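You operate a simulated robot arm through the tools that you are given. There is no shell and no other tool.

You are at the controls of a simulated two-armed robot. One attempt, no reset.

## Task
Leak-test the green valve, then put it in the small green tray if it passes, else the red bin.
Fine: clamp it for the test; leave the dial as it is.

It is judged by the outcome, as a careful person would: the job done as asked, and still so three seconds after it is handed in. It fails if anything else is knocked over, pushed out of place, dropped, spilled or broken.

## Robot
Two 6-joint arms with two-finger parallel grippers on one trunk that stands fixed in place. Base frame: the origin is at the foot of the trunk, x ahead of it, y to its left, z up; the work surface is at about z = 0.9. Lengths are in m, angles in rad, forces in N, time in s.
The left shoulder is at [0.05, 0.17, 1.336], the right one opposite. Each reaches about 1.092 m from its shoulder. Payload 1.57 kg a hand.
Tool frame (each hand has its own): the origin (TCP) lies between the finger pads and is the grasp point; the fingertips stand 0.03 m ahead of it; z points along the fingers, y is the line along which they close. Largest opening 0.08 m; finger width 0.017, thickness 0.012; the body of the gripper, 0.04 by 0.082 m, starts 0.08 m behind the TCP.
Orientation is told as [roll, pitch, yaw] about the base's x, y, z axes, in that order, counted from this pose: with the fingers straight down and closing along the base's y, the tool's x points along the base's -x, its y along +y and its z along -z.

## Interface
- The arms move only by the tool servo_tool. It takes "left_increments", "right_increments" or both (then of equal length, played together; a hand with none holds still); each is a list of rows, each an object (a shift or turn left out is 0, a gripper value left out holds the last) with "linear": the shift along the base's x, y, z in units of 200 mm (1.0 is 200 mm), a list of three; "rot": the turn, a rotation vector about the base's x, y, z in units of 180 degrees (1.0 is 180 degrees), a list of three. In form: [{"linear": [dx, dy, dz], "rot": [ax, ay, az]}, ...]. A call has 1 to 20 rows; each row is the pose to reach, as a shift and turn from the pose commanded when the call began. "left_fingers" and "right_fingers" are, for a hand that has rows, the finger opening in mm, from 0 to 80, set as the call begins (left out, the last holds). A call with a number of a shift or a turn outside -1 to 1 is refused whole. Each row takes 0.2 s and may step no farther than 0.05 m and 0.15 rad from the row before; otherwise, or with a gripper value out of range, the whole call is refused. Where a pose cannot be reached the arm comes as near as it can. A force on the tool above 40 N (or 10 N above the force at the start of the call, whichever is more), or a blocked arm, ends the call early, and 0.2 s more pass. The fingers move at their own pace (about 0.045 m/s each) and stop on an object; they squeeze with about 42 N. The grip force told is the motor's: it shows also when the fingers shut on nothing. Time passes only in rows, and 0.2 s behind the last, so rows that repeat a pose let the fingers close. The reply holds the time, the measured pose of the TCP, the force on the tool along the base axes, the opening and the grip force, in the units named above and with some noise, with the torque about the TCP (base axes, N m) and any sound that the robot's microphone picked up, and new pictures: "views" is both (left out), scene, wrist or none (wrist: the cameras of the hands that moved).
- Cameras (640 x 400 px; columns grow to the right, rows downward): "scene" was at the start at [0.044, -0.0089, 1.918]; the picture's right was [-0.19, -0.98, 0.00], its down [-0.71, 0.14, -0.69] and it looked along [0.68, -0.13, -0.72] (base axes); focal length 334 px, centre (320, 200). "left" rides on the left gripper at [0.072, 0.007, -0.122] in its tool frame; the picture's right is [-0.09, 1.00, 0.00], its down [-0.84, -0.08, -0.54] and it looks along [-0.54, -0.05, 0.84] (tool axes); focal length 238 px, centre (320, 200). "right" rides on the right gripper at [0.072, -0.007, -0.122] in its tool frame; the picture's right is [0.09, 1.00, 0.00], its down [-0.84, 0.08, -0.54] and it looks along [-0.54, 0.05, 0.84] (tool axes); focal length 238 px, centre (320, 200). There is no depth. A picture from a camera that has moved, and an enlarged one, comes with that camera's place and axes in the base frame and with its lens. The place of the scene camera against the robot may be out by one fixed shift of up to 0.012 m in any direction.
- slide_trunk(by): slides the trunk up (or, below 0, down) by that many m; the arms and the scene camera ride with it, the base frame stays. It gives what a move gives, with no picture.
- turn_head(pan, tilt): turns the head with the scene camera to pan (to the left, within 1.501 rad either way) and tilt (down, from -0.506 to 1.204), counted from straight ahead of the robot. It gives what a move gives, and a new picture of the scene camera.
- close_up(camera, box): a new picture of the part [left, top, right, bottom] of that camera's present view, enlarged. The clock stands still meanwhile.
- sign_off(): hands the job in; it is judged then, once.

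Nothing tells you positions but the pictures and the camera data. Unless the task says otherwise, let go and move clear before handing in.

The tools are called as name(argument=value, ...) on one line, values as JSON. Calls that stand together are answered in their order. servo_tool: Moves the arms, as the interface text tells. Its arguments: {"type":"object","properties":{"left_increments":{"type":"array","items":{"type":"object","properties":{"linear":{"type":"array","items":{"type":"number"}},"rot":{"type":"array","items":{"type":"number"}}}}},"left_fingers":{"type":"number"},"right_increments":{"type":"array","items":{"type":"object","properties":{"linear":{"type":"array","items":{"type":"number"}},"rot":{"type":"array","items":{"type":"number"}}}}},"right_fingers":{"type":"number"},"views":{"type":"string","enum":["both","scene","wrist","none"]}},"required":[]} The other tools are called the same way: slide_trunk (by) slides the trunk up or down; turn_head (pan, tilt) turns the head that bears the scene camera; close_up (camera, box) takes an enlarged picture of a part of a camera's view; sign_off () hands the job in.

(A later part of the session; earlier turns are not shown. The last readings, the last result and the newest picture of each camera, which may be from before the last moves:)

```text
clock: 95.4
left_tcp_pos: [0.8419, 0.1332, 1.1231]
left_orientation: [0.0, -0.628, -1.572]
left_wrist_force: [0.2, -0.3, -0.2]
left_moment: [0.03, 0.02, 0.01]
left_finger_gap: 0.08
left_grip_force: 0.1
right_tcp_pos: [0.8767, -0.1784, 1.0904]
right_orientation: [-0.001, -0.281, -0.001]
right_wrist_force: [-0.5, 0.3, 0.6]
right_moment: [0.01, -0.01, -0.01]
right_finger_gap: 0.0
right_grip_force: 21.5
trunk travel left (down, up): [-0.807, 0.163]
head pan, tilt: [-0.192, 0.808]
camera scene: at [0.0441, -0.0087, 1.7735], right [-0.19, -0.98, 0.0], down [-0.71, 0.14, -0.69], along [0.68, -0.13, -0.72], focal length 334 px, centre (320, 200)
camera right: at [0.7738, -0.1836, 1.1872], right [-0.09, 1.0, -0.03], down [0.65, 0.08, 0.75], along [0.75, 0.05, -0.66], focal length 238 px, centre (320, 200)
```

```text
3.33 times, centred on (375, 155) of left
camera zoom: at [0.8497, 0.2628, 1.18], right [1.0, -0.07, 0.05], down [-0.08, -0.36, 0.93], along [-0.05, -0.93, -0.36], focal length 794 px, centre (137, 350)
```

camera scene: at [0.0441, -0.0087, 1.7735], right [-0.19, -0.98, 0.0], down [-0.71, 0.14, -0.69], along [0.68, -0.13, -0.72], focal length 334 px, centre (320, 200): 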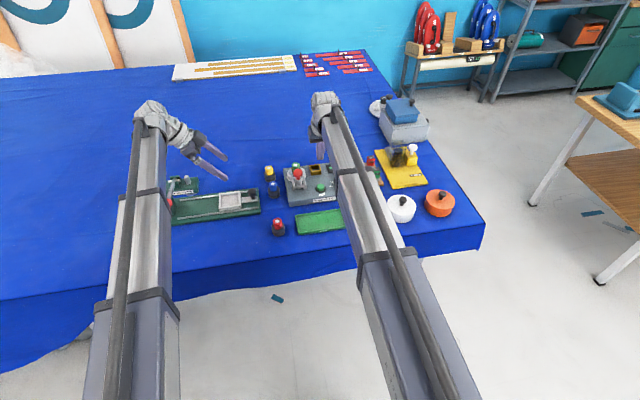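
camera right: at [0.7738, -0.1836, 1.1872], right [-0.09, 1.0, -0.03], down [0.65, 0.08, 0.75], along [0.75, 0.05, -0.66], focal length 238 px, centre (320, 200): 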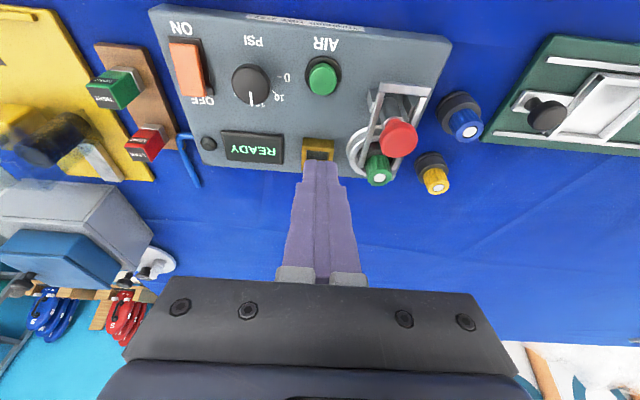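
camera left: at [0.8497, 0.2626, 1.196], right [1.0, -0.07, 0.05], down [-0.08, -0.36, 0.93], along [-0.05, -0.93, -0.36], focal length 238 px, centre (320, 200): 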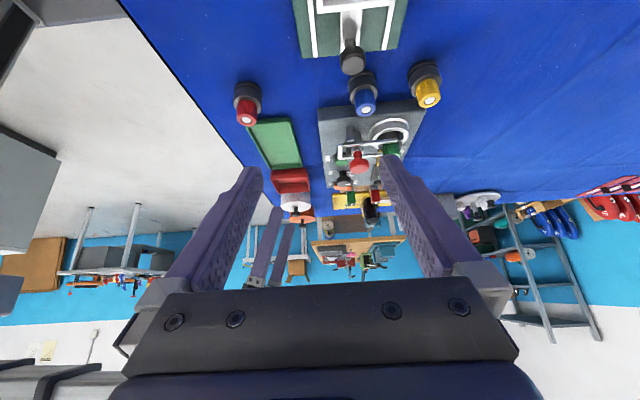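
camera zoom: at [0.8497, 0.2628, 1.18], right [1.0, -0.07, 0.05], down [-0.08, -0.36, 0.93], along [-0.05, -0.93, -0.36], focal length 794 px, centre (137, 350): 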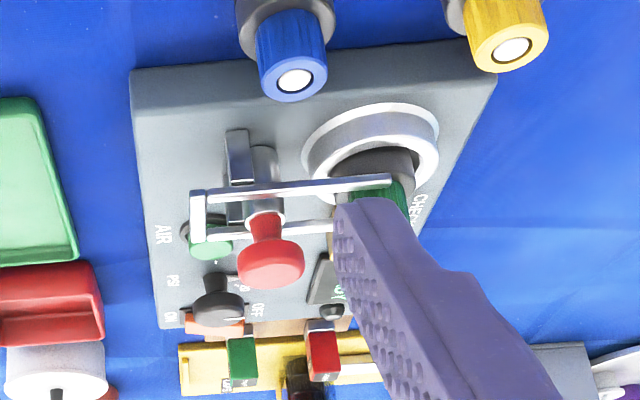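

READY is still displayed and the button is at about (0.871, -0.178). Before lowering, I'll retract the left hand so it doesn't come down near the rail fixture.

servo_tool(left_increments=[{"linear": [-0.1, 0, 0], "rot": [0.04, 0, 0]}, {"linear": [-0.24, 0, 0], "rot": [0.08, 0, 0]}, {"linear": [-0.36, 0, 0], "rot": [0.12, 0, 0]}, {"linear": [-0.48, 0, 0], "rot": [0.16, 0, 0]}, {"linear": [-0.6, 0, 0], "rot": [0.2, 0, 0]}, {"linear": [-0.72, 0, 0], "rot": [0.2, 0, 0]}, {"linear": [-0.72, 0, 0], "rot": [0.2, 0, 0]}], views="none")

servo_tool(left_increments=[{"linear": [-0.1, 0.02, 0], "rot": [0, 0, 0.042]}, {"linear": [-0.2, 0.04, 0], "rot": [0, 0, 0.084]}, {"linear": [-0.3, 0.06, 0], "rot": [0, 0, 0.125]}, {"linear": [-0.4, 0.08, 0], "rot": [0, 0, 0.167]}, {"linear": [-0.5, 0.1, 0], "rot": [0, 0, 0.208]}, {"linear": [-0.6, 0.12, 0], "rot": [0, 0, 0.25]}, {"linear": [-0.7, 0.14, 0], "rot": [0, 0, 0.292]}, {"linear": [-0.8, 0.16, 0], "rot": [0, 0, 0.333]}, {"linear": [-0.9, 0.18, 0], "rot": [0, 0, 0.375]}, {"linear": [-1.0, 0.2, 0], "rot": [0, 0, 0.417]}, {"linear": [-1.0, 0.22, 0], "rot": [0, 0, 0.458]}, {"linear": [-1.0, 0.25, 0], "rot": [0, 0, 0.5]}, {"linear": [-1.0, 0.25, 0], "rot": [0, 0, 0.5]}], views="scene")

```text
clock: 97.0
left_tcp_pos: [0.6985, 0.1343, 1.0815]
left_orientation: [-0.001, 0.001, -1.57]
left_wrist_force: [-0.5, 0.4, -0.5]
left_moment: [-0.02, 0.01, 0.02]
left_finger_gap: 0.0799
left_grip_force: 0.0
left hand out of reach, approached as far as the arm can: row 1, 2, 3, 4, 5, 6, 7
right_tcp_pos: [0.8772, -0.179, 1.0905]
right_orientation: [0.002, -0.28, 0.001]
right_wrist_force: [-0.6, -0.5, 0.1]
right_moment: [0.01, 0.03, -0.01]
right_finger_gap: 0.0
right_grip_force: 20.5
trunk travel left (down, up): [-0.807, 0.163]
head pan, tilt: [-0.192, 0.808]
```

```text
clock: 99.8
left_tcp_pos: [0.4992, 0.1838, 1.0817]
left_orientation: [0.001, 0.0, 0.003]
left_wrist_force: [-0.1, 0.4, 0.8]
left_moment: [0.01, 0.01, 0.0]
left_finger_gap: 0.0799
left_grip_force: 0.1
right_tcp_pos: [0.8778, -0.1782, 1.0907]
right_orientation: [0.001, -0.282, -0.001]
right_wrist_force: [0.2, -0.1, 0.6]
right_moment: [0.02, -0.05, 0.0]
right_finger_gap: 0.0
right_grip_force: 21.7
trunk travel left (down, up): [-0.807, 0.163]
head pan, tilt: [-0.192, 0.808]
camera scene: at [0.0441, -0.009, 1.7735], right [-0.19, -0.98, 0.0], down [-0.71, 0.14, -0.69], along [0.68, -0.13, -0.72], focal length 334 px, centre (320, 200)
```

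scene: 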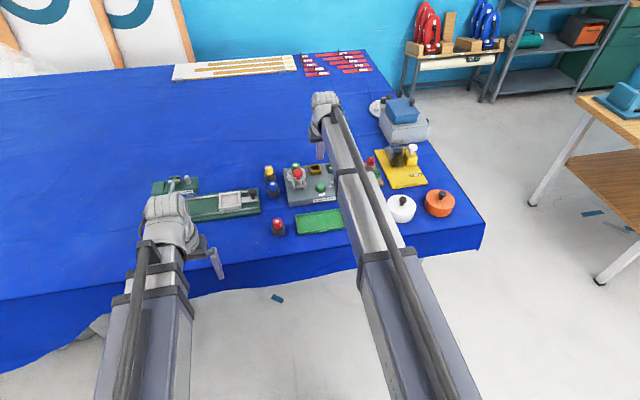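

Now I'll shift the fingers onto the button's centre and lower to just above it.

servo_tool(right_increments=[{"linear": [-0.025, 0, 0]}, {"linear": [-0.025, 0, 0]}], views="none")

slide_trunk(by=-0.1)

servo_tool(right_increments=[{"linear": [0, 0, 0]}], views="both")

close_up(camera="right", box=[220, 100, 440, 280])

```text
clock: 100.4
left_tcp_pos: [0.4991, 0.1832, 1.0821]
left_orientation: [0.001, 0.0, 0.0]
left_wrist_force: [0.4, 0.5, -0.1]
left_moment: [-0.03, -0.02, -0.01]
left_finger_gap: 0.0799
left_grip_force: 0.1
right_tcp_pos: [0.8728, -0.1775, 1.0891]
right_orientation: [-0.001, -0.281, -0.001]
right_wrist_force: [0.8, -0.1, -0.5]
right_moment: [0.0, 0.0, 0.03]
right_finger_gap: 0.0
right_grip_force: 21.6
trunk travel left (down, up): [-0.807, 0.163]
head pan, tilt: [-0.192, 0.808]
```

```text
clock: 101.7
left_tcp_pos: [0.4984, 0.183, 0.982]
left_orientation: [0.0, 0.0, 0.0]
left_wrist_force: [-0.2, 0.2, 0.0]
left_moment: [0.0, -0.04, 0.02]
left_finger_gap: 0.0799
left_grip_force: 0.0
right_tcp_pos: [0.8713, -0.179, 0.9908]
right_orientation: [-0.001, -0.281, 0.0]
right_wrist_force: [0.2, 0.6, -0.3]
right_moment: [0.02, 0.03, -0.02]
right_finger_gap: 0.0002
right_grip_force: 20.9
trunk travel left (down, up): [-0.707, 0.263]
head pan, tilt: [-0.192, 0.808]
```

```text
clock: 102.1
left_tcp_pos: [0.499, 0.1833, 0.9821]
left_orientation: [0.0, 0.0, 0.001]
left_wrist_force: [-0.1, -0.8, -0.5]
left_moment: [0.0, 0.01, 0.0]
left_finger_gap: 0.08
left_grip_force: 0.1
right_tcp_pos: [0.872, -0.178, 0.99]
right_orientation: [-0.001, -0.281, 0.001]
right_wrist_force: [0.2, 0.6, 0.2]
right_moment: [-0.01, 0.01, 0.02]
right_finger_gap: 0.0
right_grip_force: 21.1
trunk travel left (down, up): [-0.707, 0.263]
head pan, tilt: [-0.192, 0.808]
camera scene: at [0.0439, -0.0089, 1.6736], right [-0.19, -0.98, 0.0], down [-0.71, 0.14, -0.69], along [0.68, -0.13, -0.72], focal length 334 px, centre (320, 200)
camera right: at [0.7683, -0.1833, 1.0873], right [-0.09, 1.0, -0.03], down [0.65, 0.08, 0.75], along [0.75, 0.05, -0.66], focal length 238 px, centre (320, 200)
```

scene: 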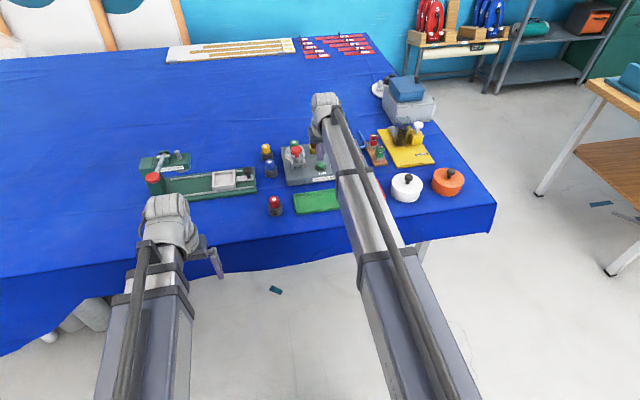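
right: 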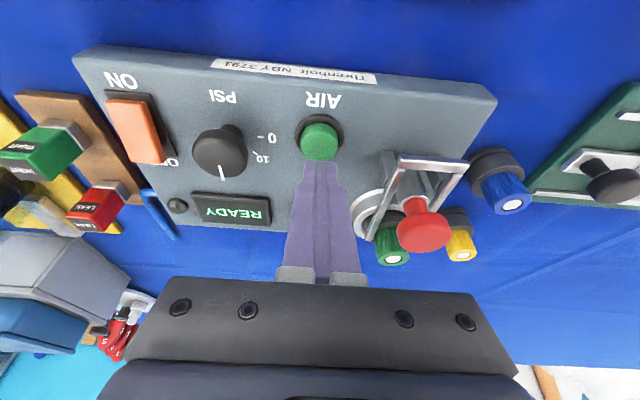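

```text
2.22 times, centred on (330, 190) of right
camera zoom: at [0.7683, -0.1833, 1.0873], right [-0.09, 1.0, -0.03], down [0.65, 0.08, 0.75], along [0.75, 0.05, -0.66], focal length 530 px, centre (298, 222)
```

zoom: 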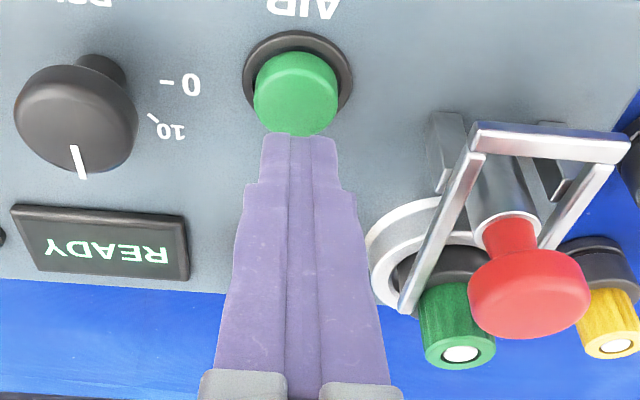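

The button is right under the fingertips and the display is in view. I'll lower in small steps to press it.

slide_trunk(by=-0.014)

slide_trunk(by=-0.004)

close_up(camera="right", box=[180, 100, 440, 280])

```text
clock: 102.7
left_tcp_pos: [0.4983, 0.184, 0.9687]
left_orientation: [0.001, 0.0, 0.0]
left_wrist_force: [0.0, -0.3, 0.2]
left_moment: [-0.01, 0.03, 0.02]
left_finger_gap: 0.0801
left_grip_force: 0.2
right_tcp_pos: [0.8721, -0.1786, 0.9772]
right_orientation: [0.0, -0.282, 0.0]
right_wrist_force: [0.2, -0.6, 0.4]
right_moment: [0.0, 0.03, 0.01]
right_finger_gap: 0.0001
right_grip_force: 21.3
trunk travel left (down, up): [-0.693, 0.277]
head pan, tilt: [-0.192, 0.808]
```

```text
clock: 103.2
left_tcp_pos: [0.4988, 0.184, 0.9636]
left_orientation: [0.0, -0.001, 0.0]
left_wrist_force: [-0.2, 0.1, -0.4]
left_moment: [0.0, -0.02, 0.01]
left_finger_gap: 0.08
left_grip_force: 0.2
right_tcp_pos: [0.8718, -0.1767, 0.9721]
right_orientation: [0.0, -0.281, -0.001]
right_wrist_force: [0.3, -0.8, 1.2]
right_moment: [0.01, -0.02, -0.01]
right_finger_gap: 0.0001
right_grip_force: 21.0
trunk travel left (down, up): [-0.689, 0.281]
head pan, tilt: [-0.192, 0.808]
```

```text
2.22 times, centred on (310, 190) of right
camera zoom: at [0.7683, -0.1833, 1.0693], right [-0.09, 1.0, -0.03], down [0.65, 0.08, 0.75], along [0.75, 0.05, -0.66], focal length 530 px, centre (342, 222)
```

zoom: 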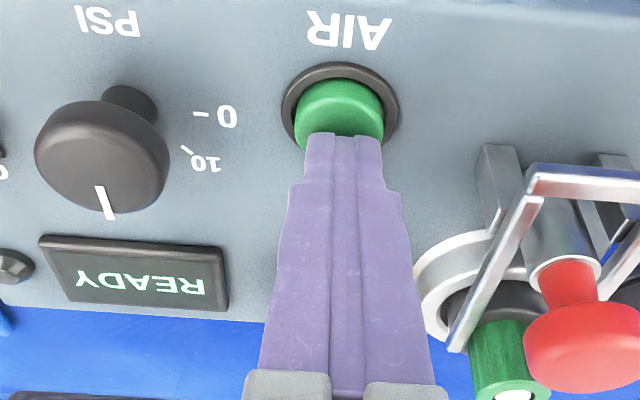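

slide_trunk(by=-0.002)

slide_trunk(by=-0.002)

close_up(camera="right", box=[180, 100, 440, 280])

```text
clock: 103.8
left_tcp_pos: [0.499, 0.1834, 0.9615]
left_orientation: [0.0, 0.001, -0.002]
left_wrist_force: [-0.1, -0.3, 0.6]
left_moment: [0.02, 0.01, 0.0]
left_finger_gap: 0.08
left_grip_force: 0.0
right_tcp_pos: [0.8723, -0.1783, 0.9704]
right_orientation: [0.002, -0.282, 0.0]
right_wrist_force: [0.2, -0.5, 2.2]
right_moment: [-0.01, -0.02, 0.0]
right_finger_gap: 0.0
right_grip_force: 21.4
trunk travel left (down, up): [-0.687, 0.283]
head pan, tilt: [-0.192, 0.808]
heard: click
```

```text
clock: 104.3
left_tcp_pos: [0.4985, 0.1849, 0.9611]
left_orientation: [-0.002, -0.001, 0.001]
left_wrist_force: [-0.4, 0.3, 0.4]
left_moment: [0.03, -0.02, -0.04]
left_finger_gap: 0.0798
left_grip_force: 0.0
right_tcp_pos: [0.8719, -0.1784, 0.9679]
right_orientation: [-0.001, -0.282, -0.001]
right_wrist_force: [1.0, -0.6, 3.6]
right_moment: [-0.01, -0.05, -0.07]
right_finger_gap: 0.0
right_grip_force: 21.2
trunk travel left (down, up): [-0.685, 0.285]
head pan, tilt: [-0.192, 0.808]
```

```text
2.22 times, centred on (310, 190) of right
camera zoom: at [0.7683, -0.1833, 1.0654], right [-0.09, 1.0, -0.03], down [0.65, 0.08, 0.75], along [0.75, 0.05, -0.66], focal length 530 px, centre (342, 222)
```

zoom: 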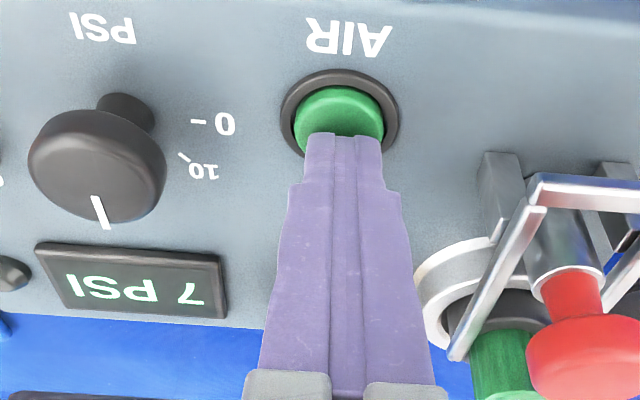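

It clicked and the display now reads "7 PSI", so the pressure is building. I'll hold and watch.

servo_tool(right_increments=[{"linear": [0, 0, 0]}, {"linear": [0, 0, 0]}], views="none")

close_up(camera="right", box=[180, 100, 440, 280])

servo_tool(right_increments=[{"linear": [0, 0, 0]}, {"linear": [0, 0, 0]}, {"linear": [0, 0, 0]}], views="none")

close_up(camera="right", box=[180, 100, 440, 280])

```text
clock: 104.9
left_tcp_pos: [0.498, 0.1838, 0.9604]
left_orientation: [-0.001, 0.0, 0.001]
left_wrist_force: [0.0, -0.1, 0.1]
left_moment: [-0.01, 0.01, -0.01]
left_finger_gap: 0.0798
left_grip_force: 0.0
right_tcp_pos: [0.8722, -0.1776, 0.9689]
right_orientation: [0.0, -0.281, 0.0]
right_wrist_force: [1.5, -0.5, 5.0]
right_moment: [-0.01, -0.05, 0.01]
right_finger_gap: 0.0
right_grip_force: 21.5
trunk travel left (down, up): [-0.685, 0.285]
head pan, tilt: [-0.192, 0.808]
```

```text
2.22 times, centred on (310, 190) of right
camera zoom: at [0.7683, -0.1833, 1.0654], right [-0.09, 1.0, -0.03], down [0.65, 0.08, 0.75], along [0.75, 0.05, -0.66], focal length 530 px, centre (342, 222)
```

zoom: 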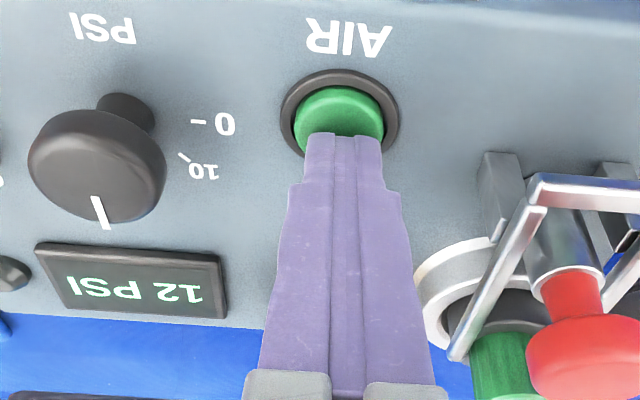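

```text
clock: 105.7
left_tcp_pos: [0.4983, 0.1836, 0.9605]
left_orientation: [0.001, 0.001, -0.001]
left_wrist_force: [-0.3, -0.2, 0.2]
left_moment: [-0.03, -0.01, 0.02]
left_finger_gap: 0.0799
left_grip_force: 0.0
right_tcp_pos: [0.8718, -0.1783, 0.9676]
right_orientation: [0.0, -0.281, 0.0]
right_wrist_force: [2.0, -0.5, 4.5]
right_moment: [-0.01, -0.04, 0.02]
right_finger_gap: 0.0
right_grip_force: 21.9
trunk travel left (down, up): [-0.685, 0.285]
head pan, tilt: [-0.192, 0.808]
```

```text
2.22 times, centred on (310, 190) of right
camera zoom: at [0.7682, -0.1833, 1.0654], right [-0.09, 1.0, -0.03], down [0.65, 0.08, 0.75], along [0.75, 0.05, -0.66], focal length 530 px, centre (342, 222)
```

zoom: 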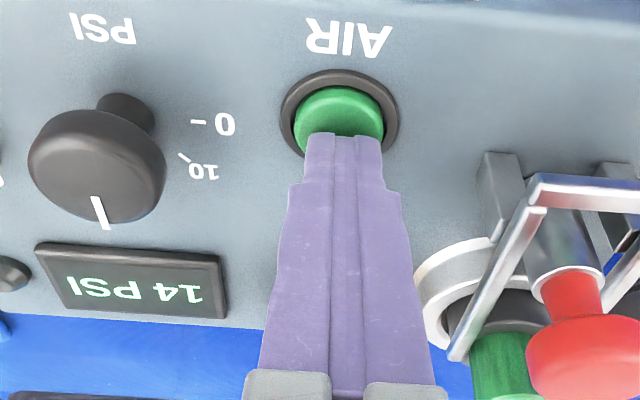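

servo_tool(right_increments=[{"linear": [0, 0, 0]}, {"linear": [0, 0, 0]}, {"linear": [0, 0, 0]}, {"linear": [0, 0, 0]}], views="none")

close_up(camera="right", box=[180, 100, 440, 280])

servo_tool(right_increments=[{"linear": [0, 0, 0]}, {"linear": [0, 0, 0]}, {"linear": [0, 0, 0]}, {"linear": [0, 0, 0]}, {"linear": [0, 0, 0]}], views="none")

close_up(camera="right", box=[180, 100, 440, 280])

```text
clock: 106.7
left_tcp_pos: [0.4985, 0.1822, 0.9599]
left_orientation: [0.001, 0.0, -0.001]
left_wrist_force: [-0.4, 0.0, -0.1]
left_moment: [0.02, 0.0, 0.0]
left_finger_gap: 0.08
left_grip_force: 0.0
right_tcp_pos: [0.8716, -0.1781, 0.969]
right_orientation: [0.0, -0.281, -0.001]
right_wrist_force: [1.2, -0.7, 4.4]
right_moment: [0.0, -0.02, 0.0]
right_finger_gap: 0.0002
right_grip_force: 21.4
trunk travel left (down, up): [-0.685, 0.285]
head pan, tilt: [-0.192, 0.808]
```

```text
2.22 times, centred on (310, 190) of right
camera zoom: at [0.7682, -0.1833, 1.0654], right [-0.09, 1.0, -0.03], down [0.65, 0.08, 0.75], along [0.75, 0.05, -0.66], focal length 530 px, centre (342, 222)
```

zoom: 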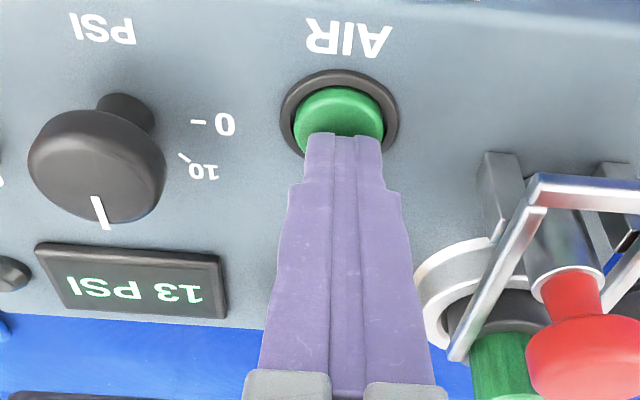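

```text
clock: 107.9
left_tcp_pos: [0.4986, 0.183, 0.9607]
left_orientation: [0.001, 0.001, 0.001]
left_wrist_force: [-0.7, 0.1, -0.7]
left_moment: [-0.03, -0.02, 0.0]
left_finger_gap: 0.0798
left_grip_force: 0.0
right_tcp_pos: [0.8714, -0.1779, 0.968]
right_orientation: [-0.001, -0.281, 0.0]
right_wrist_force: [0.8, 0.1, 3.2]
right_moment: [0.02, -0.03, 0.0]
right_finger_gap: 0.0
right_grip_force: 21.2
trunk travel left (down, up): [-0.685, 0.285]
head pan, tilt: [-0.192, 0.808]
```

```text
2.22 times, centred on (310, 190) of right
camera zoom: at [0.7682, -0.1833, 1.0655], right [-0.09, 1.0, -0.03], down [0.65, 0.08, 0.75], along [0.75, 0.05, -0.66], focal length 530 px, centre (342, 222)
```

zoom: 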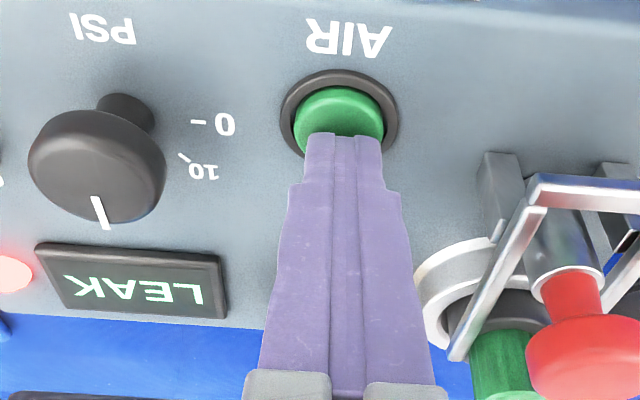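

The pressure rose to 14 PSI, then sagged to 13, and the display now shows LEAK with a red lamp. I'll release the button and check that the display holds. Then I'll make sure the clamp is hard home and repeat the test before trusting the result.

slide_trunk(by=0.06)

close_up(camera="right", box=[150, 60, 450, 240])

```text
clock: 108.9
left_tcp_pos: [0.4981, 0.1833, 1.0208]
left_orientation: [0.0, -0.002, 0.0]
left_wrist_force: [-0.7, 0.3, 0.2]
left_moment: [-0.01, -0.03, 0.01]
left_finger_gap: 0.0798
left_grip_force: 0.0
right_tcp_pos: [0.8716, -0.178, 1.0287]
right_orientation: [0.0, -0.281, 0.0]
right_wrist_force: [0.4, 0.0, 0.0]
right_moment: [0.02, 0.0, 0.0]
right_finger_gap: 0.0001
right_grip_force: 21.0
trunk travel left (down, up): [-0.745, 0.225]
head pan, tilt: [-0.192, 0.808]
```

```text
2.13 times, centred on (300, 150) of right
camera zoom: at [0.7685, -0.1833, 1.1251], right [-0.09, 1.0, -0.03], down [0.65, 0.08, 0.75], along [0.75, 0.05, -0.66], focal length 508 px, centre (363, 307)
```

zoom: 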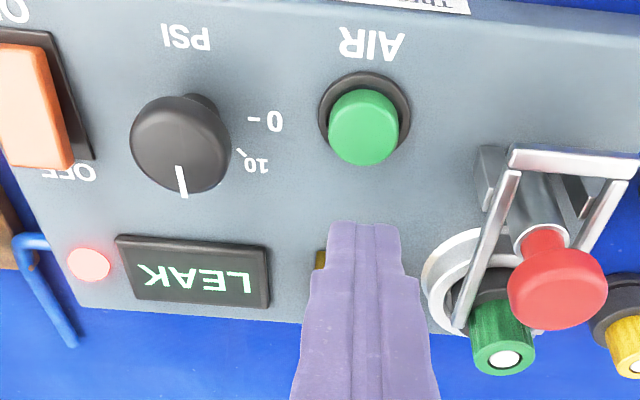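

LEAK persists. To rule out a clamp-seal error, I'll push the fork's crossbar firmly home once more and then repeat the test.

servo_tool(right_increments=[{"linear": [-0.1, 0, 0]}, {"linear": [-0.183, 0.06, 0]}, {"linear": [-0.183, 0.18, 0]}, {"linear": [-0.183, 0.3, 0]}, {"linear": [-0.183, 0.365, 0]}, {"linear": [-0.183, 0.365, 0]}], views="wrist")

slide_trunk(by=-0.0425)

close_up(camera="right", box=[220, 100, 420, 260])

```text
clock: 110.3
left_tcp_pos: [0.4999, 0.1822, 1.0203]
left_orientation: [-0.001, 0.001, 0.001]
left_wrist_force: [0.3, -0.3, 0.0]
left_moment: [0.02, -0.02, -0.01]
left_finger_gap: 0.0802
left_grip_force: 0.1
right_tcp_pos: [0.834, -0.1065, 1.028]
right_orientation: [-0.001, -0.281, 0.001]
right_wrist_force: [0.3, 0.1, -0.9]
right_moment: [-0.04, 0.0, -0.01]
right_finger_gap: 0.0
right_grip_force: 21.2
trunk travel left (down, up): [-0.745, 0.225]
head pan, tilt: [-0.192, 0.808]
camera right: at [0.7311, -0.1104, 1.1253], right [-0.09, 1.0, -0.03], down [0.65, 0.08, 0.75], along [0.75, 0.05, -0.66], focal length 238 px, centre (320, 200)
```

right: 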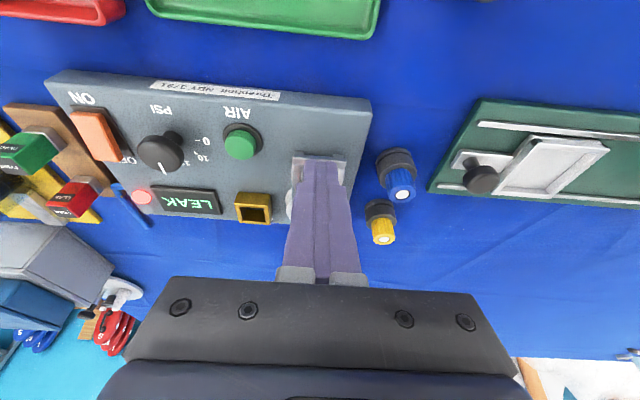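

```text
clock: 111.1
left_tcp_pos: [0.4993, 0.1845, 0.9773]
left_orientation: [-0.001, -0.001, 0.0]
left_wrist_force: [-0.4, 0.3, 0.4]
left_moment: [-0.01, -0.02, -0.02]
left_finger_gap: 0.0798
left_grip_force: 0.1
right_tcp_pos: [0.8344, -0.1066, 0.9863]
right_orientation: [-0.001, -0.281, -0.001]
right_wrist_force: [0.0, -0.2, -0.8]
right_moment: [0.0, -0.01, 0.0]
right_finger_gap: 0.0
right_grip_force: 21.6
trunk travel left (down, up): [-0.703, 0.267]
head pan, tilt: [-0.192, 0.808]
```

```text
2.50 times, centred on (320, 180) of right
camera zoom: at [0.731, -0.1104, 1.0829], right [-0.09, 1.0, -0.03], down [0.65, 0.08, 0.75], along [0.75, 0.05, -0.66], focal length 596 px, centre (320, 250)
```

zoom: 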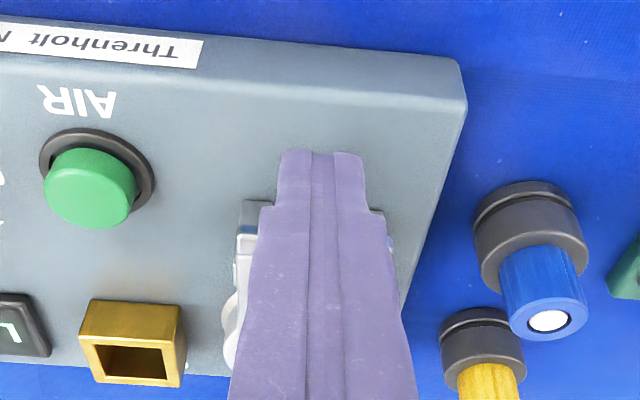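

servo_tool(right_increments=[{"linear": [0.03, 0, 0]}, {"linear": [0.06, 0, 0]}, {"linear": [0.075, 0, 0]}, {"linear": [0.085, 0, 0]}, {"linear": [0.095, 0, 0]}, {"linear": [0.105, 0, 0]}, {"linear": [0.115, 0, 0]}], views="wrist")

close_up(camera="right", box=[220, 100, 420, 260])

```text
clock: 112.8
left_tcp_pos: [0.4981, 0.1828, 0.9775]
left_orientation: [0.001, 0.0, 0.002]
left_wrist_force: [0.1, -0.2, 0.3]
left_moment: [-0.03, 0.02, 0.03]
left_finger_gap: 0.0801
left_grip_force: 0.1
right_tcp_pos: [0.8499, -0.1052, 0.9861]
right_orientation: [0.0, -0.264, 0.002]
right_wrist_force: [-12.0, -0.3, -2.6]
right_moment: [-0.08, 0.34, -0.04]
right_finger_gap: 0.0003
right_grip_force: 21.5
trunk travel left (down, up): [-0.703, 0.267]
head pan, tilt: [-0.192, 0.808]
stopped in row 7 (right hand): the force on the tool passed its limit at 42 N (the readings are from after the stop); the commanded pose is now the measured one
camera right: at [0.7485, -0.1102, 1.0842], right [-0.09, 1.0, -0.02], down [0.67, 0.08, 0.74], along [0.74, 0.05, -0.67], focal length 238 px, centre (320, 200)
```

right: 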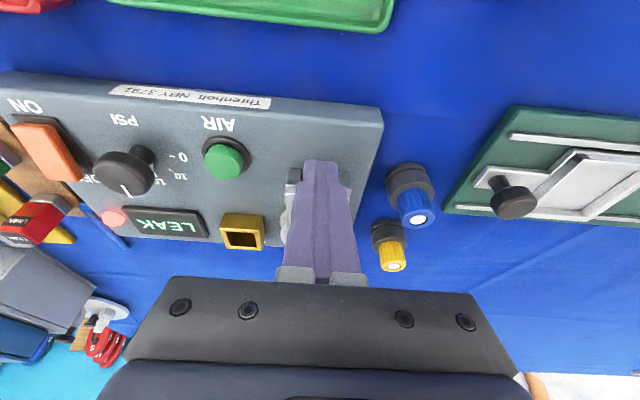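

```text
2.50 times, centred on (320, 180) of right
camera zoom: at [0.7485, -0.1102, 1.0842], right [-0.09, 1.0, -0.02], down [0.67, 0.08, 0.74], along [0.74, 0.05, -0.67], focal length 596 px, centre (320, 250)
```

zoom: 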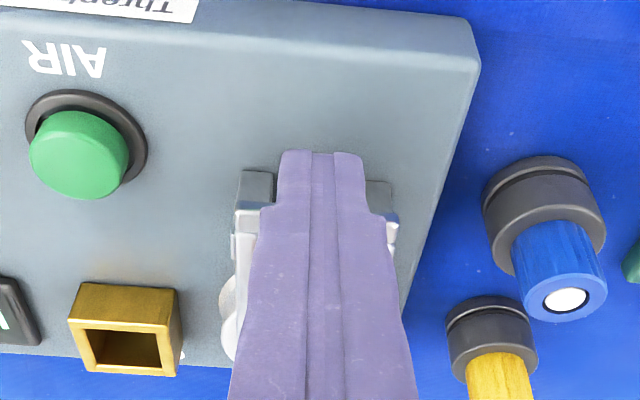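

The fork is against a hard stop: no movement even at 42 N, and the panel did not shift. I'll back away, return to AIR and repeat the test.

servo_tool(right_increments=[{"linear": [-0.04, 0, 0], "rot": [0, -0.005, 0]}, {"linear": [-0.08, 0, 0], "rot": [0, -0.005, 0]}, {"linear": [-0.08, 0, 0], "rot": [0, -0.005, 0]}], views="none")

slide_trunk(by=0.0425)

servo_tool(right_increments=[{"linear": [0, -0.12, 0]}, {"linear": [0, -0.24, 0]}, {"linear": [0.06, -0.34, 0]}, {"linear": [0.14, -0.365, 0]}, {"linear": [0.19, -0.365, 0]}, {"linear": [0.19, -0.365, 0]}], views="wrist")

```text
clock: 113.5
left_tcp_pos: [0.4986, 0.1836, 0.9766]
left_orientation: [0.0, 0.0, 0.0]
left_wrist_force: [0.5, 0.0, -0.7]
left_moment: [0.0, 0.01, -0.01]
left_finger_gap: 0.0799
left_grip_force: 0.1
right_tcp_pos: [0.8375, -0.1045, 0.9852]
right_orientation: [-0.001, -0.283, 0.0]
right_wrist_force: [0.8, 0.6, 0.2]
right_moment: [0.03, 0.02, -0.01]
right_finger_gap: 0.0002
right_grip_force: 20.7
trunk travel left (down, up): [-0.703, 0.267]
head pan, tilt: [-0.192, 0.808]
```

```text
clock: 114.4
left_tcp_pos: [0.4987, 0.1834, 1.0197]
left_orientation: [-0.001, 0.0, 0.0]
left_wrist_force: [-0.5, -0.2, -0.8]
left_moment: [0.03, -0.01, -0.01]
left_finger_gap: 0.0801
left_grip_force: 0.1
right_tcp_pos: [0.8358, -0.1045, 1.0286]
right_orientation: [-0.001, -0.283, 0.0]
right_wrist_force: [-0.6, -0.9, -0.4]
right_moment: [0.0, -0.01, -0.02]
right_finger_gap: 0.0
right_grip_force: 21.3
trunk travel left (down, up): [-0.745, 0.225]
head pan, tilt: [-0.192, 0.808]
```

```text
clock: 115.8
left_tcp_pos: [0.4991, 0.1839, 1.0201]
left_orientation: [-0.001, 0.001, -0.003]
left_wrist_force: [0.1, -0.4, 0.4]
left_moment: [0.02, -0.02, 0.03]
left_finger_gap: 0.0797
left_grip_force: 0.0
right_tcp_pos: [0.8742, -0.1783, 1.0278]
right_orientation: [-0.001, -0.283, 0.0]
right_wrist_force: [0.5, -0.5, 0.1]
right_moment: [0.02, 0.0, 0.0]
right_finger_gap: 0.0
right_grip_force: 21.3
trunk travel left (down, up): [-0.745, 0.225]
head pan, tilt: [-0.192, 0.808]
camera right: at [0.7706, -0.1828, 1.1253], right [-0.09, 1.0, -0.03], down [0.65, 0.08, 0.75], along [0.75, 0.05, -0.66], focal length 238 px, centre (320, 200)
```

right: 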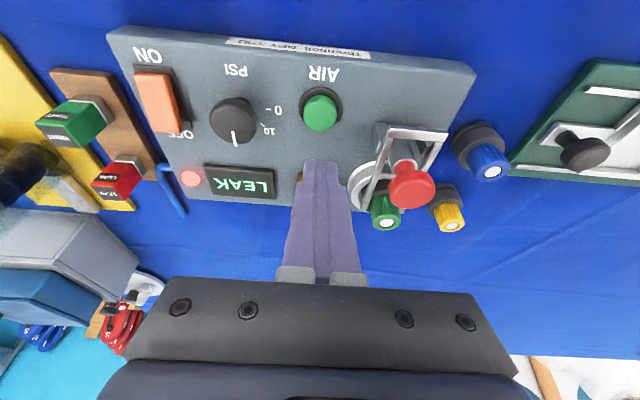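

slide_trunk(by=-0.055)

close_up(camera="right", box=[180, 100, 440, 280])

slide_trunk(by=-0.005)

close_up(camera="right", box=[180, 100, 440, 280])

```text
clock: 116.8
left_tcp_pos: [0.499, 0.1834, 0.9642]
left_orientation: [0.0, -0.002, -0.001]
left_wrist_force: [1.0, -0.3, 0.6]
left_moment: [-0.03, 0.0, -0.01]
left_finger_gap: 0.0801
left_grip_force: 0.0
right_tcp_pos: [0.8743, -0.178, 0.9744]
right_orientation: [-0.001, -0.282, -0.003]
right_wrist_force: [0.2, -0.3, 1.2]
right_moment: [-0.03, 0.02, -0.01]
right_finger_gap: 0.0
right_grip_force: 21.9
trunk travel left (down, up): [-0.69, 0.28]
head pan, tilt: [-0.192, 0.808]
```

```text
2.22 times, centred on (310, 190) of right
camera zoom: at [0.7705, -0.1827, 1.0703], right [-0.09, 1.0, -0.03], down [0.65, 0.08, 0.75], along [0.75, 0.05, -0.66], focal length 530 px, centre (342, 222)
```

zoom: 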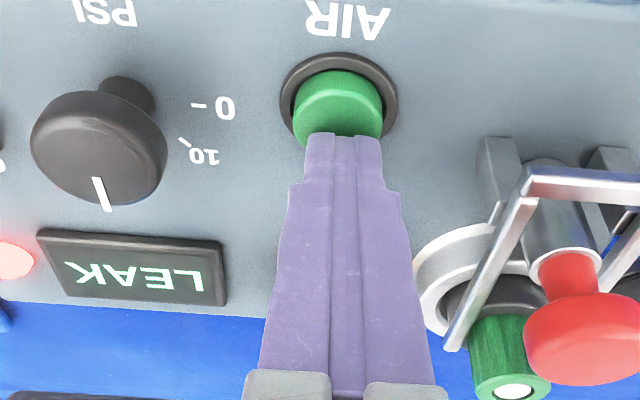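

```text
clock: 117.3
left_tcp_pos: [0.4984, 0.1842, 0.9599]
left_orientation: [0.001, 0.0, -0.001]
left_wrist_force: [-0.1, 0.9, 0.0]
left_moment: [0.0, -0.02, 0.03]
left_finger_gap: 0.0798
left_grip_force: 0.1
right_tcp_pos: [0.8741, -0.1782, 0.9698]
right_orientation: [0.0, -0.282, 0.001]
right_wrist_force: [-0.4, 0.0, 3.1]
right_moment: [-0.04, -0.01, -0.02]
right_finger_gap: 0.0
right_grip_force: 21.5
trunk travel left (down, up): [-0.685, 0.285]
head pan, tilt: [-0.192, 0.808]
heard: click
```

```text
2.22 times, centred on (310, 190) of right
camera zoom: at [0.7705, -0.1827, 1.0654], right [-0.09, 1.0, -0.03], down [0.65, 0.08, 0.75], along [0.75, 0.05, -0.66], focal length 530 px, centre (342, 222)
```

zoom: 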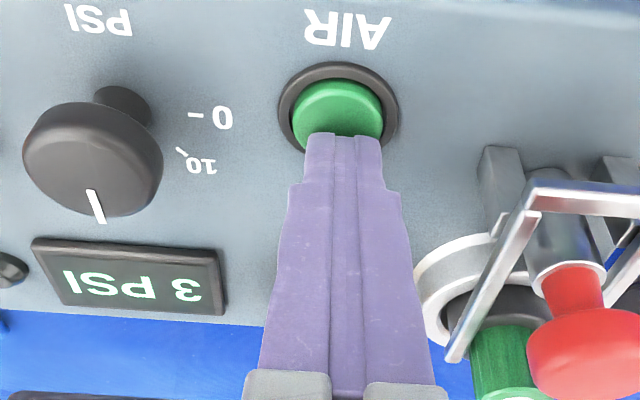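

The second test is running, showing 3 PSI. I'll hold and sample the display finely.

servo_tool(right_increments=[{"linear": [0, 0, 0]}, {"linear": [0, 0, 0]}, {"linear": [0, 0, 0]}], views="none")

close_up(camera="right", box=[180, 100, 440, 280])

servo_tool(right_increments=[{"linear": [0, 0, 0]}, {"linear": [0, 0, 0]}], views="none")

close_up(camera="right", box=[180, 100, 440, 280])

servo_tool(right_increments=[{"linear": [0, 0, 0]}, {"linear": [0, 0, 0]}], views="none")

close_up(camera="right", box=[180, 100, 440, 280])

servo_tool(right_increments=[{"linear": [0, 0, 0]}, {"linear": [0, 0, 0]}, {"linear": [0, 0, 0]}], views="none")

close_up(camera="right", box=[180, 100, 440, 280])

servo_tool(right_increments=[{"linear": [0, 0, 0]}, {"linear": [0, 0, 0]}, {"linear": [0, 0, 0]}, {"linear": [0, 0, 0]}], views="none")

close_up(camera="right", box=[180, 100, 440, 280])

```text
clock: 118.1
left_tcp_pos: [0.4984, 0.1829, 0.96]
left_orientation: [0.002, -0.001, 0.001]
left_wrist_force: [-0.3, -0.5, 0.4]
left_moment: [-0.01, 0.0, 0.02]
left_finger_gap: 0.0801
left_grip_force: 0.0
right_tcp_pos: [0.875, -0.1784, 0.9679]
right_orientation: [0.001, -0.282, 0.0]
right_wrist_force: [1.3, -0.5, 4.0]
right_moment: [0.0, -0.03, -0.03]
right_finger_gap: 0.0004
right_grip_force: 21.6
trunk travel left (down, up): [-0.685, 0.285]
head pan, tilt: [-0.192, 0.808]
```

```text
2.22 times, centred on (310, 190) of right
camera zoom: at [0.7705, -0.1827, 1.0653], right [-0.09, 1.0, -0.03], down [0.65, 0.08, 0.75], along [0.75, 0.05, -0.66], focal length 530 px, centre (342, 222)
```

zoom: 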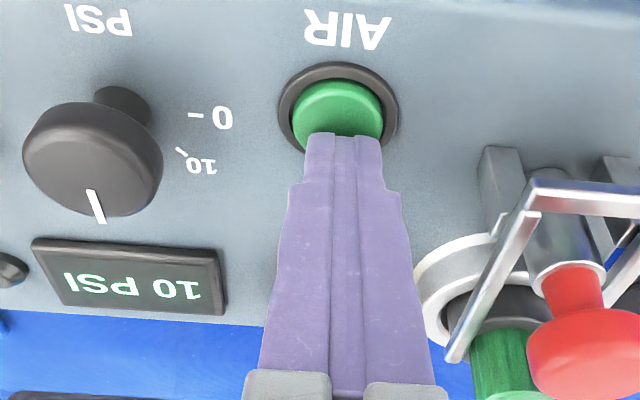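

```text
clock: 118.7
left_tcp_pos: [0.4994, 0.183, 0.96]
left_orientation: [0.0, -0.001, 0.0]
left_wrist_force: [0.9, -0.2, -0.8]
left_moment: [0.01, 0.0, -0.02]
left_finger_gap: 0.0801
left_grip_force: 0.2
right_tcp_pos: [0.8736, -0.1769, 0.9693]
right_orientation: [0.001, -0.284, 0.0]
right_wrist_force: [1.5, 0.1, 3.7]
right_moment: [-0.02, -0.08, -0.02]
right_finger_gap: 0.0001
right_grip_force: 21.2
trunk travel left (down, up): [-0.685, 0.285]
head pan, tilt: [-0.192, 0.808]
```

```text
2.22 times, centred on (310, 190) of right
camera zoom: at [0.7705, -0.1827, 1.0654], right [-0.09, 1.0, -0.03], down [0.65, 0.08, 0.75], along [0.75, 0.05, -0.66], focal length 530 px, centre (342, 222)
```

zoom: 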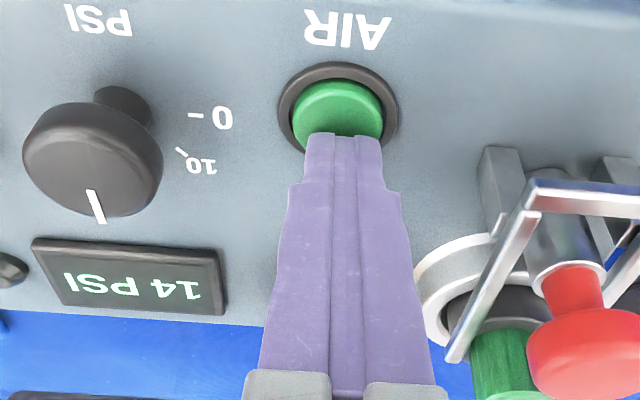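

```text
clock: 119.3
left_tcp_pos: [0.4982, 0.1842, 0.9599]
left_orientation: [0.002, 0.001, -0.002]
left_wrist_force: [0.0, 0.5, 0.3]
left_moment: [0.0, 0.0, -0.03]
left_finger_gap: 0.0799
left_grip_force: 0.0
right_tcp_pos: [0.8749, -0.177, 0.9689]
right_orientation: [0.0, -0.281, 0.0]
right_wrist_force: [1.3, 0.0, 4.0]
right_moment: [0.02, -0.01, -0.01]
right_finger_gap: 0.0001
right_grip_force: 21.0
trunk travel left (down, up): [-0.685, 0.285]
head pan, tilt: [-0.192, 0.808]
```

```text
2.22 times, centred on (310, 190) of right
camera zoom: at [0.7704, -0.1827, 1.0654], right [-0.09, 1.0, -0.03], down [0.65, 0.08, 0.75], along [0.75, 0.05, -0.66], focal length 530 px, centre (342, 222)
```

zoom: 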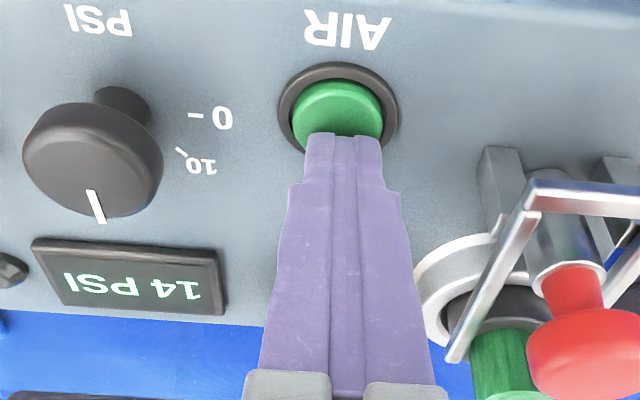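

```text
clock: 120.1
left_tcp_pos: [0.4984, 0.1834, 0.9596]
left_orientation: [0.0, 0.0, 0.0]
left_wrist_force: [0.1, 0.1, 0.1]
left_moment: [0.02, 0.0, -0.03]
left_finger_gap: 0.0799
left_grip_force: 0.1
right_tcp_pos: [0.8733, -0.1773, 0.9691]
right_orientation: [0.001, -0.282, 0.0]
right_wrist_force: [1.4, -0.3, 4.1]
right_moment: [0.02, -0.01, 0.0]
right_finger_gap: 0.0001
right_grip_force: 21.5
trunk travel left (down, up): [-0.685, 0.285]
head pan, tilt: [-0.192, 0.808]
```

```text
2.22 times, centred on (310, 190) of right
camera zoom: at [0.7704, -0.1827, 1.0654], right [-0.09, 1.0, -0.03], down [0.65, 0.08, 0.75], along [0.75, 0.05, -0.66], focal length 530 px, centre (342, 222)
```

zoom: 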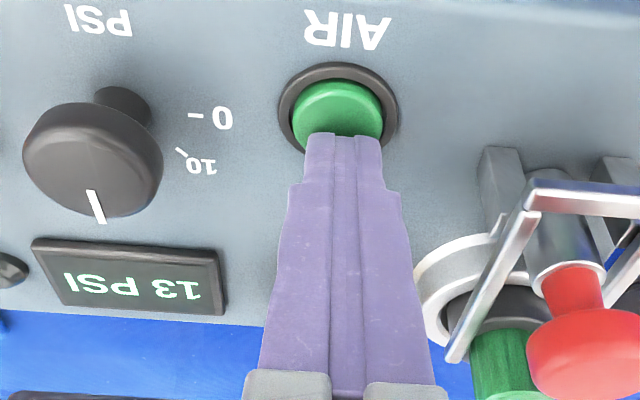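

```text
clock: 121.1
left_tcp_pos: [0.4979, 0.1818, 0.96]
left_orientation: [0.0, 0.002, 0.001]
left_wrist_force: [-0.1, 0.7, -0.5]
left_moment: [0.02, 0.02, 0.0]
left_finger_gap: 0.08
left_grip_force: 0.0
right_tcp_pos: [0.873, -0.1776, 0.9683]
right_orientation: [0.0, -0.284, 0.001]
right_wrist_force: [0.5, 0.2, 3.9]
right_moment: [0.02, -0.02, 0.02]
right_finger_gap: 0.0001
right_grip_force: 21.1
trunk travel left (down, up): [-0.685, 0.285]
head pan, tilt: [-0.192, 0.808]
```

```text
2.22 times, centred on (310, 190) of right
camera zoom: at [0.7704, -0.1827, 1.0654], right [-0.09, 1.0, -0.03], down [0.65, 0.08, 0.75], along [0.75, 0.05, -0.66], focal length 530 px, centre (342, 222)
```

zoom: 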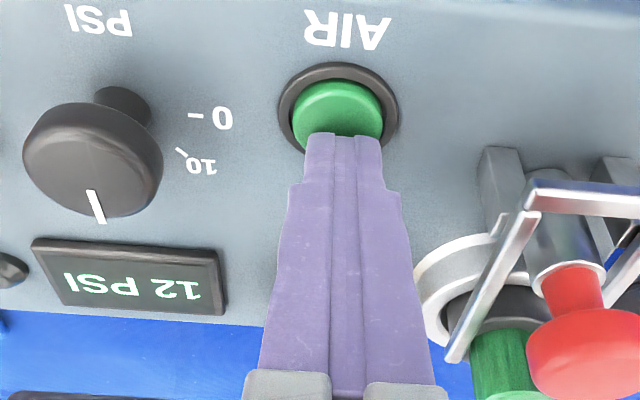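

servo_tool(right_increments=[{"linear": [0, 0, 0]}, {"linear": [0, 0, 0]}, {"linear": [0, 0, 0]}, {"linear": [0, 0, 0]}], views="none")

close_up(camera="right", box=[140, 100, 440, 280])

slide_trunk(by=0.12)

close_up(camera="right", box=[320, 60, 420, 160])

close_up(camera="right", box=[150, 40, 450, 200])

```text
clock: 122.1
left_tcp_pos: [0.4982, 0.184, 0.961]
left_orientation: [-0.001, 0.001, -0.001]
left_wrist_force: [0.6, 0.4, 0.4]
left_moment: [0.04, -0.01, 0.03]
left_finger_gap: 0.08
left_grip_force: 0.0
right_tcp_pos: [0.8753, -0.1785, 0.9687]
right_orientation: [0.0, -0.282, 0.003]
right_wrist_force: [1.3, 0.8, 3.4]
right_moment: [-0.01, 0.01, -0.03]
right_finger_gap: 0.0
right_grip_force: 21.6
trunk travel left (down, up): [-0.685, 0.285]
head pan, tilt: [-0.192, 0.808]
```

```text
2.13 times, centred on (290, 190) of right
camera zoom: at [0.7704, -0.1827, 1.0654], right [-0.09, 1.0, -0.03], down [0.65, 0.08, 0.75], along [0.75, 0.05, -0.66], focal length 508 px, centre (384, 221)
```

zoom: 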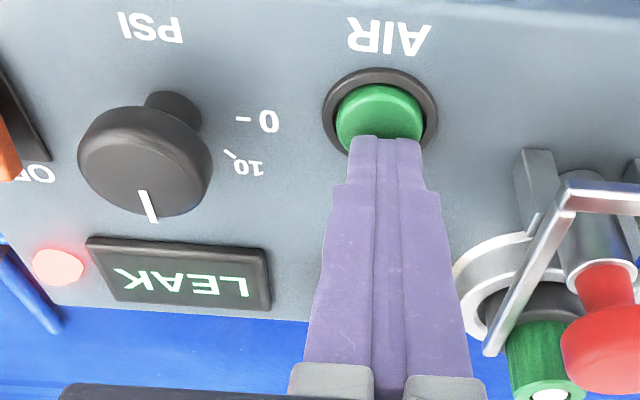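

```text
clock: 123.6
left_tcp_pos: [0.4991, 0.1831, 1.0788]
left_orientation: [0.0, -0.001, 0.0]
left_wrist_force: [0.6, 0.6, -0.4]
left_moment: [-0.02, -0.01, 0.0]
left_finger_gap: 0.0797
left_grip_force: 0.1
right_tcp_pos: [0.8752, -0.1783, 1.0875]
right_orientation: [0.0, -0.282, 0.001]
right_wrist_force: [0.9, -0.3, -0.6]
right_moment: [-0.02, 0.04, -0.01]
right_finger_gap: 0.0
right_grip_force: 21.0
trunk travel left (down, up): [-0.805, 0.165]
head pan, tilt: [-0.192, 0.808]
```

```text
4.00 times, centred on (370, 110) of right
camera zoom: at [0.7707, -0.1827, 1.1851], right [-0.09, 1.0, -0.03], down [0.65, 0.08, 0.75], along [0.75, 0.05, -0.66], focal length 953 px, centre (120, 560)
```

zoom: 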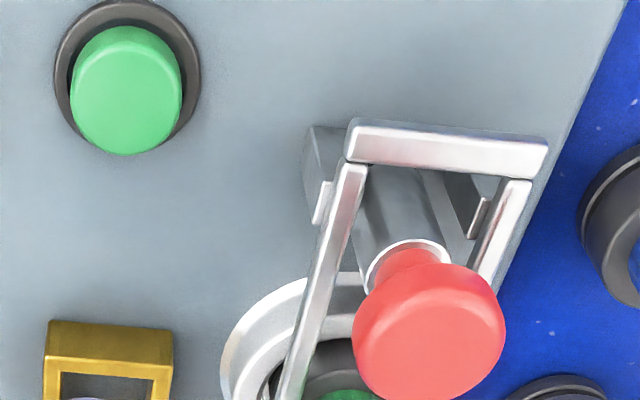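

```text
2.13 times, centred on (300, 120) of right
camera zoom: at [0.7707, -0.1827, 1.1851], right [-0.09, 1.0, -0.03], down [0.65, 0.08, 0.75], along [0.75, 0.05, -0.66], focal length 508 px, centre (363, 371)
```

zoom: 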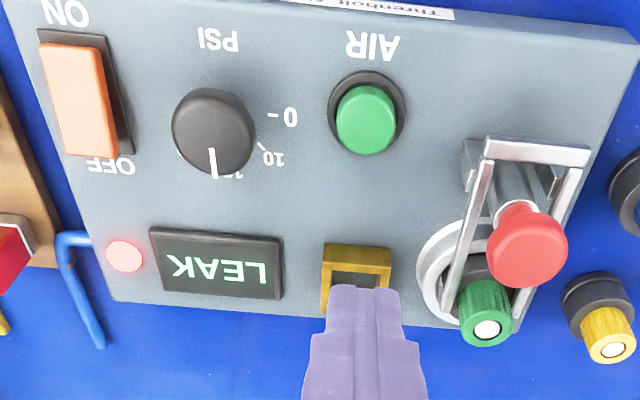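

LEAK came up again, with the same slow decay and the clamp hard home, so the valve fails and belongs in the red bin. First I'll open the fork by gripping its crossbar again.

servo_tool(right_increments=[{"linear": [-0.03, 0.12, 0]}, {"linear": [-0.066, 0.24, 0]}, {"linear": [-0.066, 0.3665, 0]}, {"linear": [-0.066, 0.3665, 0]}, {"linear": [-0.066, 0.3665, 0]}], right_fingers=66, views="wrist")

slide_trunk(by=-0.09)

close_up(camera="right", box=[240, 100, 400, 260])

```text
clock: 124.8
left_tcp_pos: [0.4981, 0.1839, 1.0806]
left_orientation: [0.0, -0.001, 0.001]
left_wrist_force: [0.5, 0.8, 0.5]
left_moment: [-0.01, -0.03, 0.01]
left_finger_gap: 0.08
left_grip_force: 0.1
right_tcp_pos: [0.8596, -0.1044, 1.0894]
right_orientation: [0.0, -0.279, 0.001]
right_wrist_force: [0.0, 0.3, 1.2]
right_moment: [-0.02, 0.01, 0.02]
right_finger_gap: 0.0661
right_grip_force: 0.1
trunk travel left (down, up): [-0.805, 0.165]
head pan, tilt: [-0.192, 0.808]
camera right: at [0.7569, -0.109, 1.1852], right [-0.09, 1.0, -0.03], down [0.65, 0.08, 0.75], along [0.75, 0.05, -0.66], focal length 238 px, centre (320, 200)
```

right: 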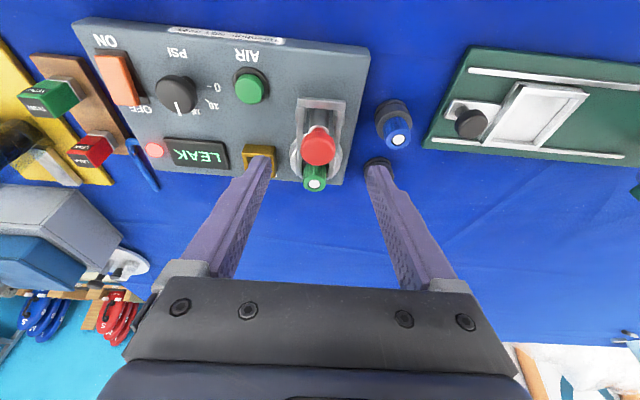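

```text
clock: 126.0
left_tcp_pos: [0.4984, 0.184, 0.9895]
left_orientation: [0.0, 0.001, 0.001]
left_wrist_force: [-0.9, 0.8, 0.0]
left_moment: [0.0, -0.03, 0.01]
left_finger_gap: 0.0799
left_grip_force: 0.1
right_tcp_pos: [0.8602, -0.1054, 0.9988]
right_orientation: [0.0, -0.281, 0.001]
right_wrist_force: [0.6, 0.4, 1.3]
right_moment: [-0.02, 0.0, 0.0]
right_finger_gap: 0.066
right_grip_force: 0.1
trunk travel left (down, up): [-0.715, 0.255]
head pan, tilt: [-0.192, 0.808]
```

```text
2.50 times, centred on (320, 180) of right
camera zoom: at [0.7568, -0.1094, 1.0953], right [-0.09, 1.0, -0.03], down [0.65, 0.08, 0.75], along [0.75, 0.05, -0.66], focal length 596 px, centre (320, 250)
```

zoom: 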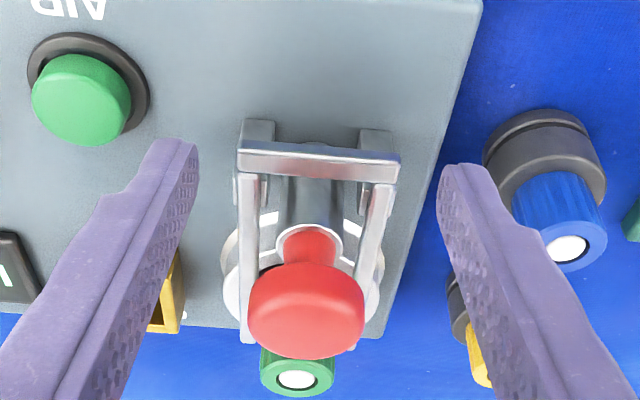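

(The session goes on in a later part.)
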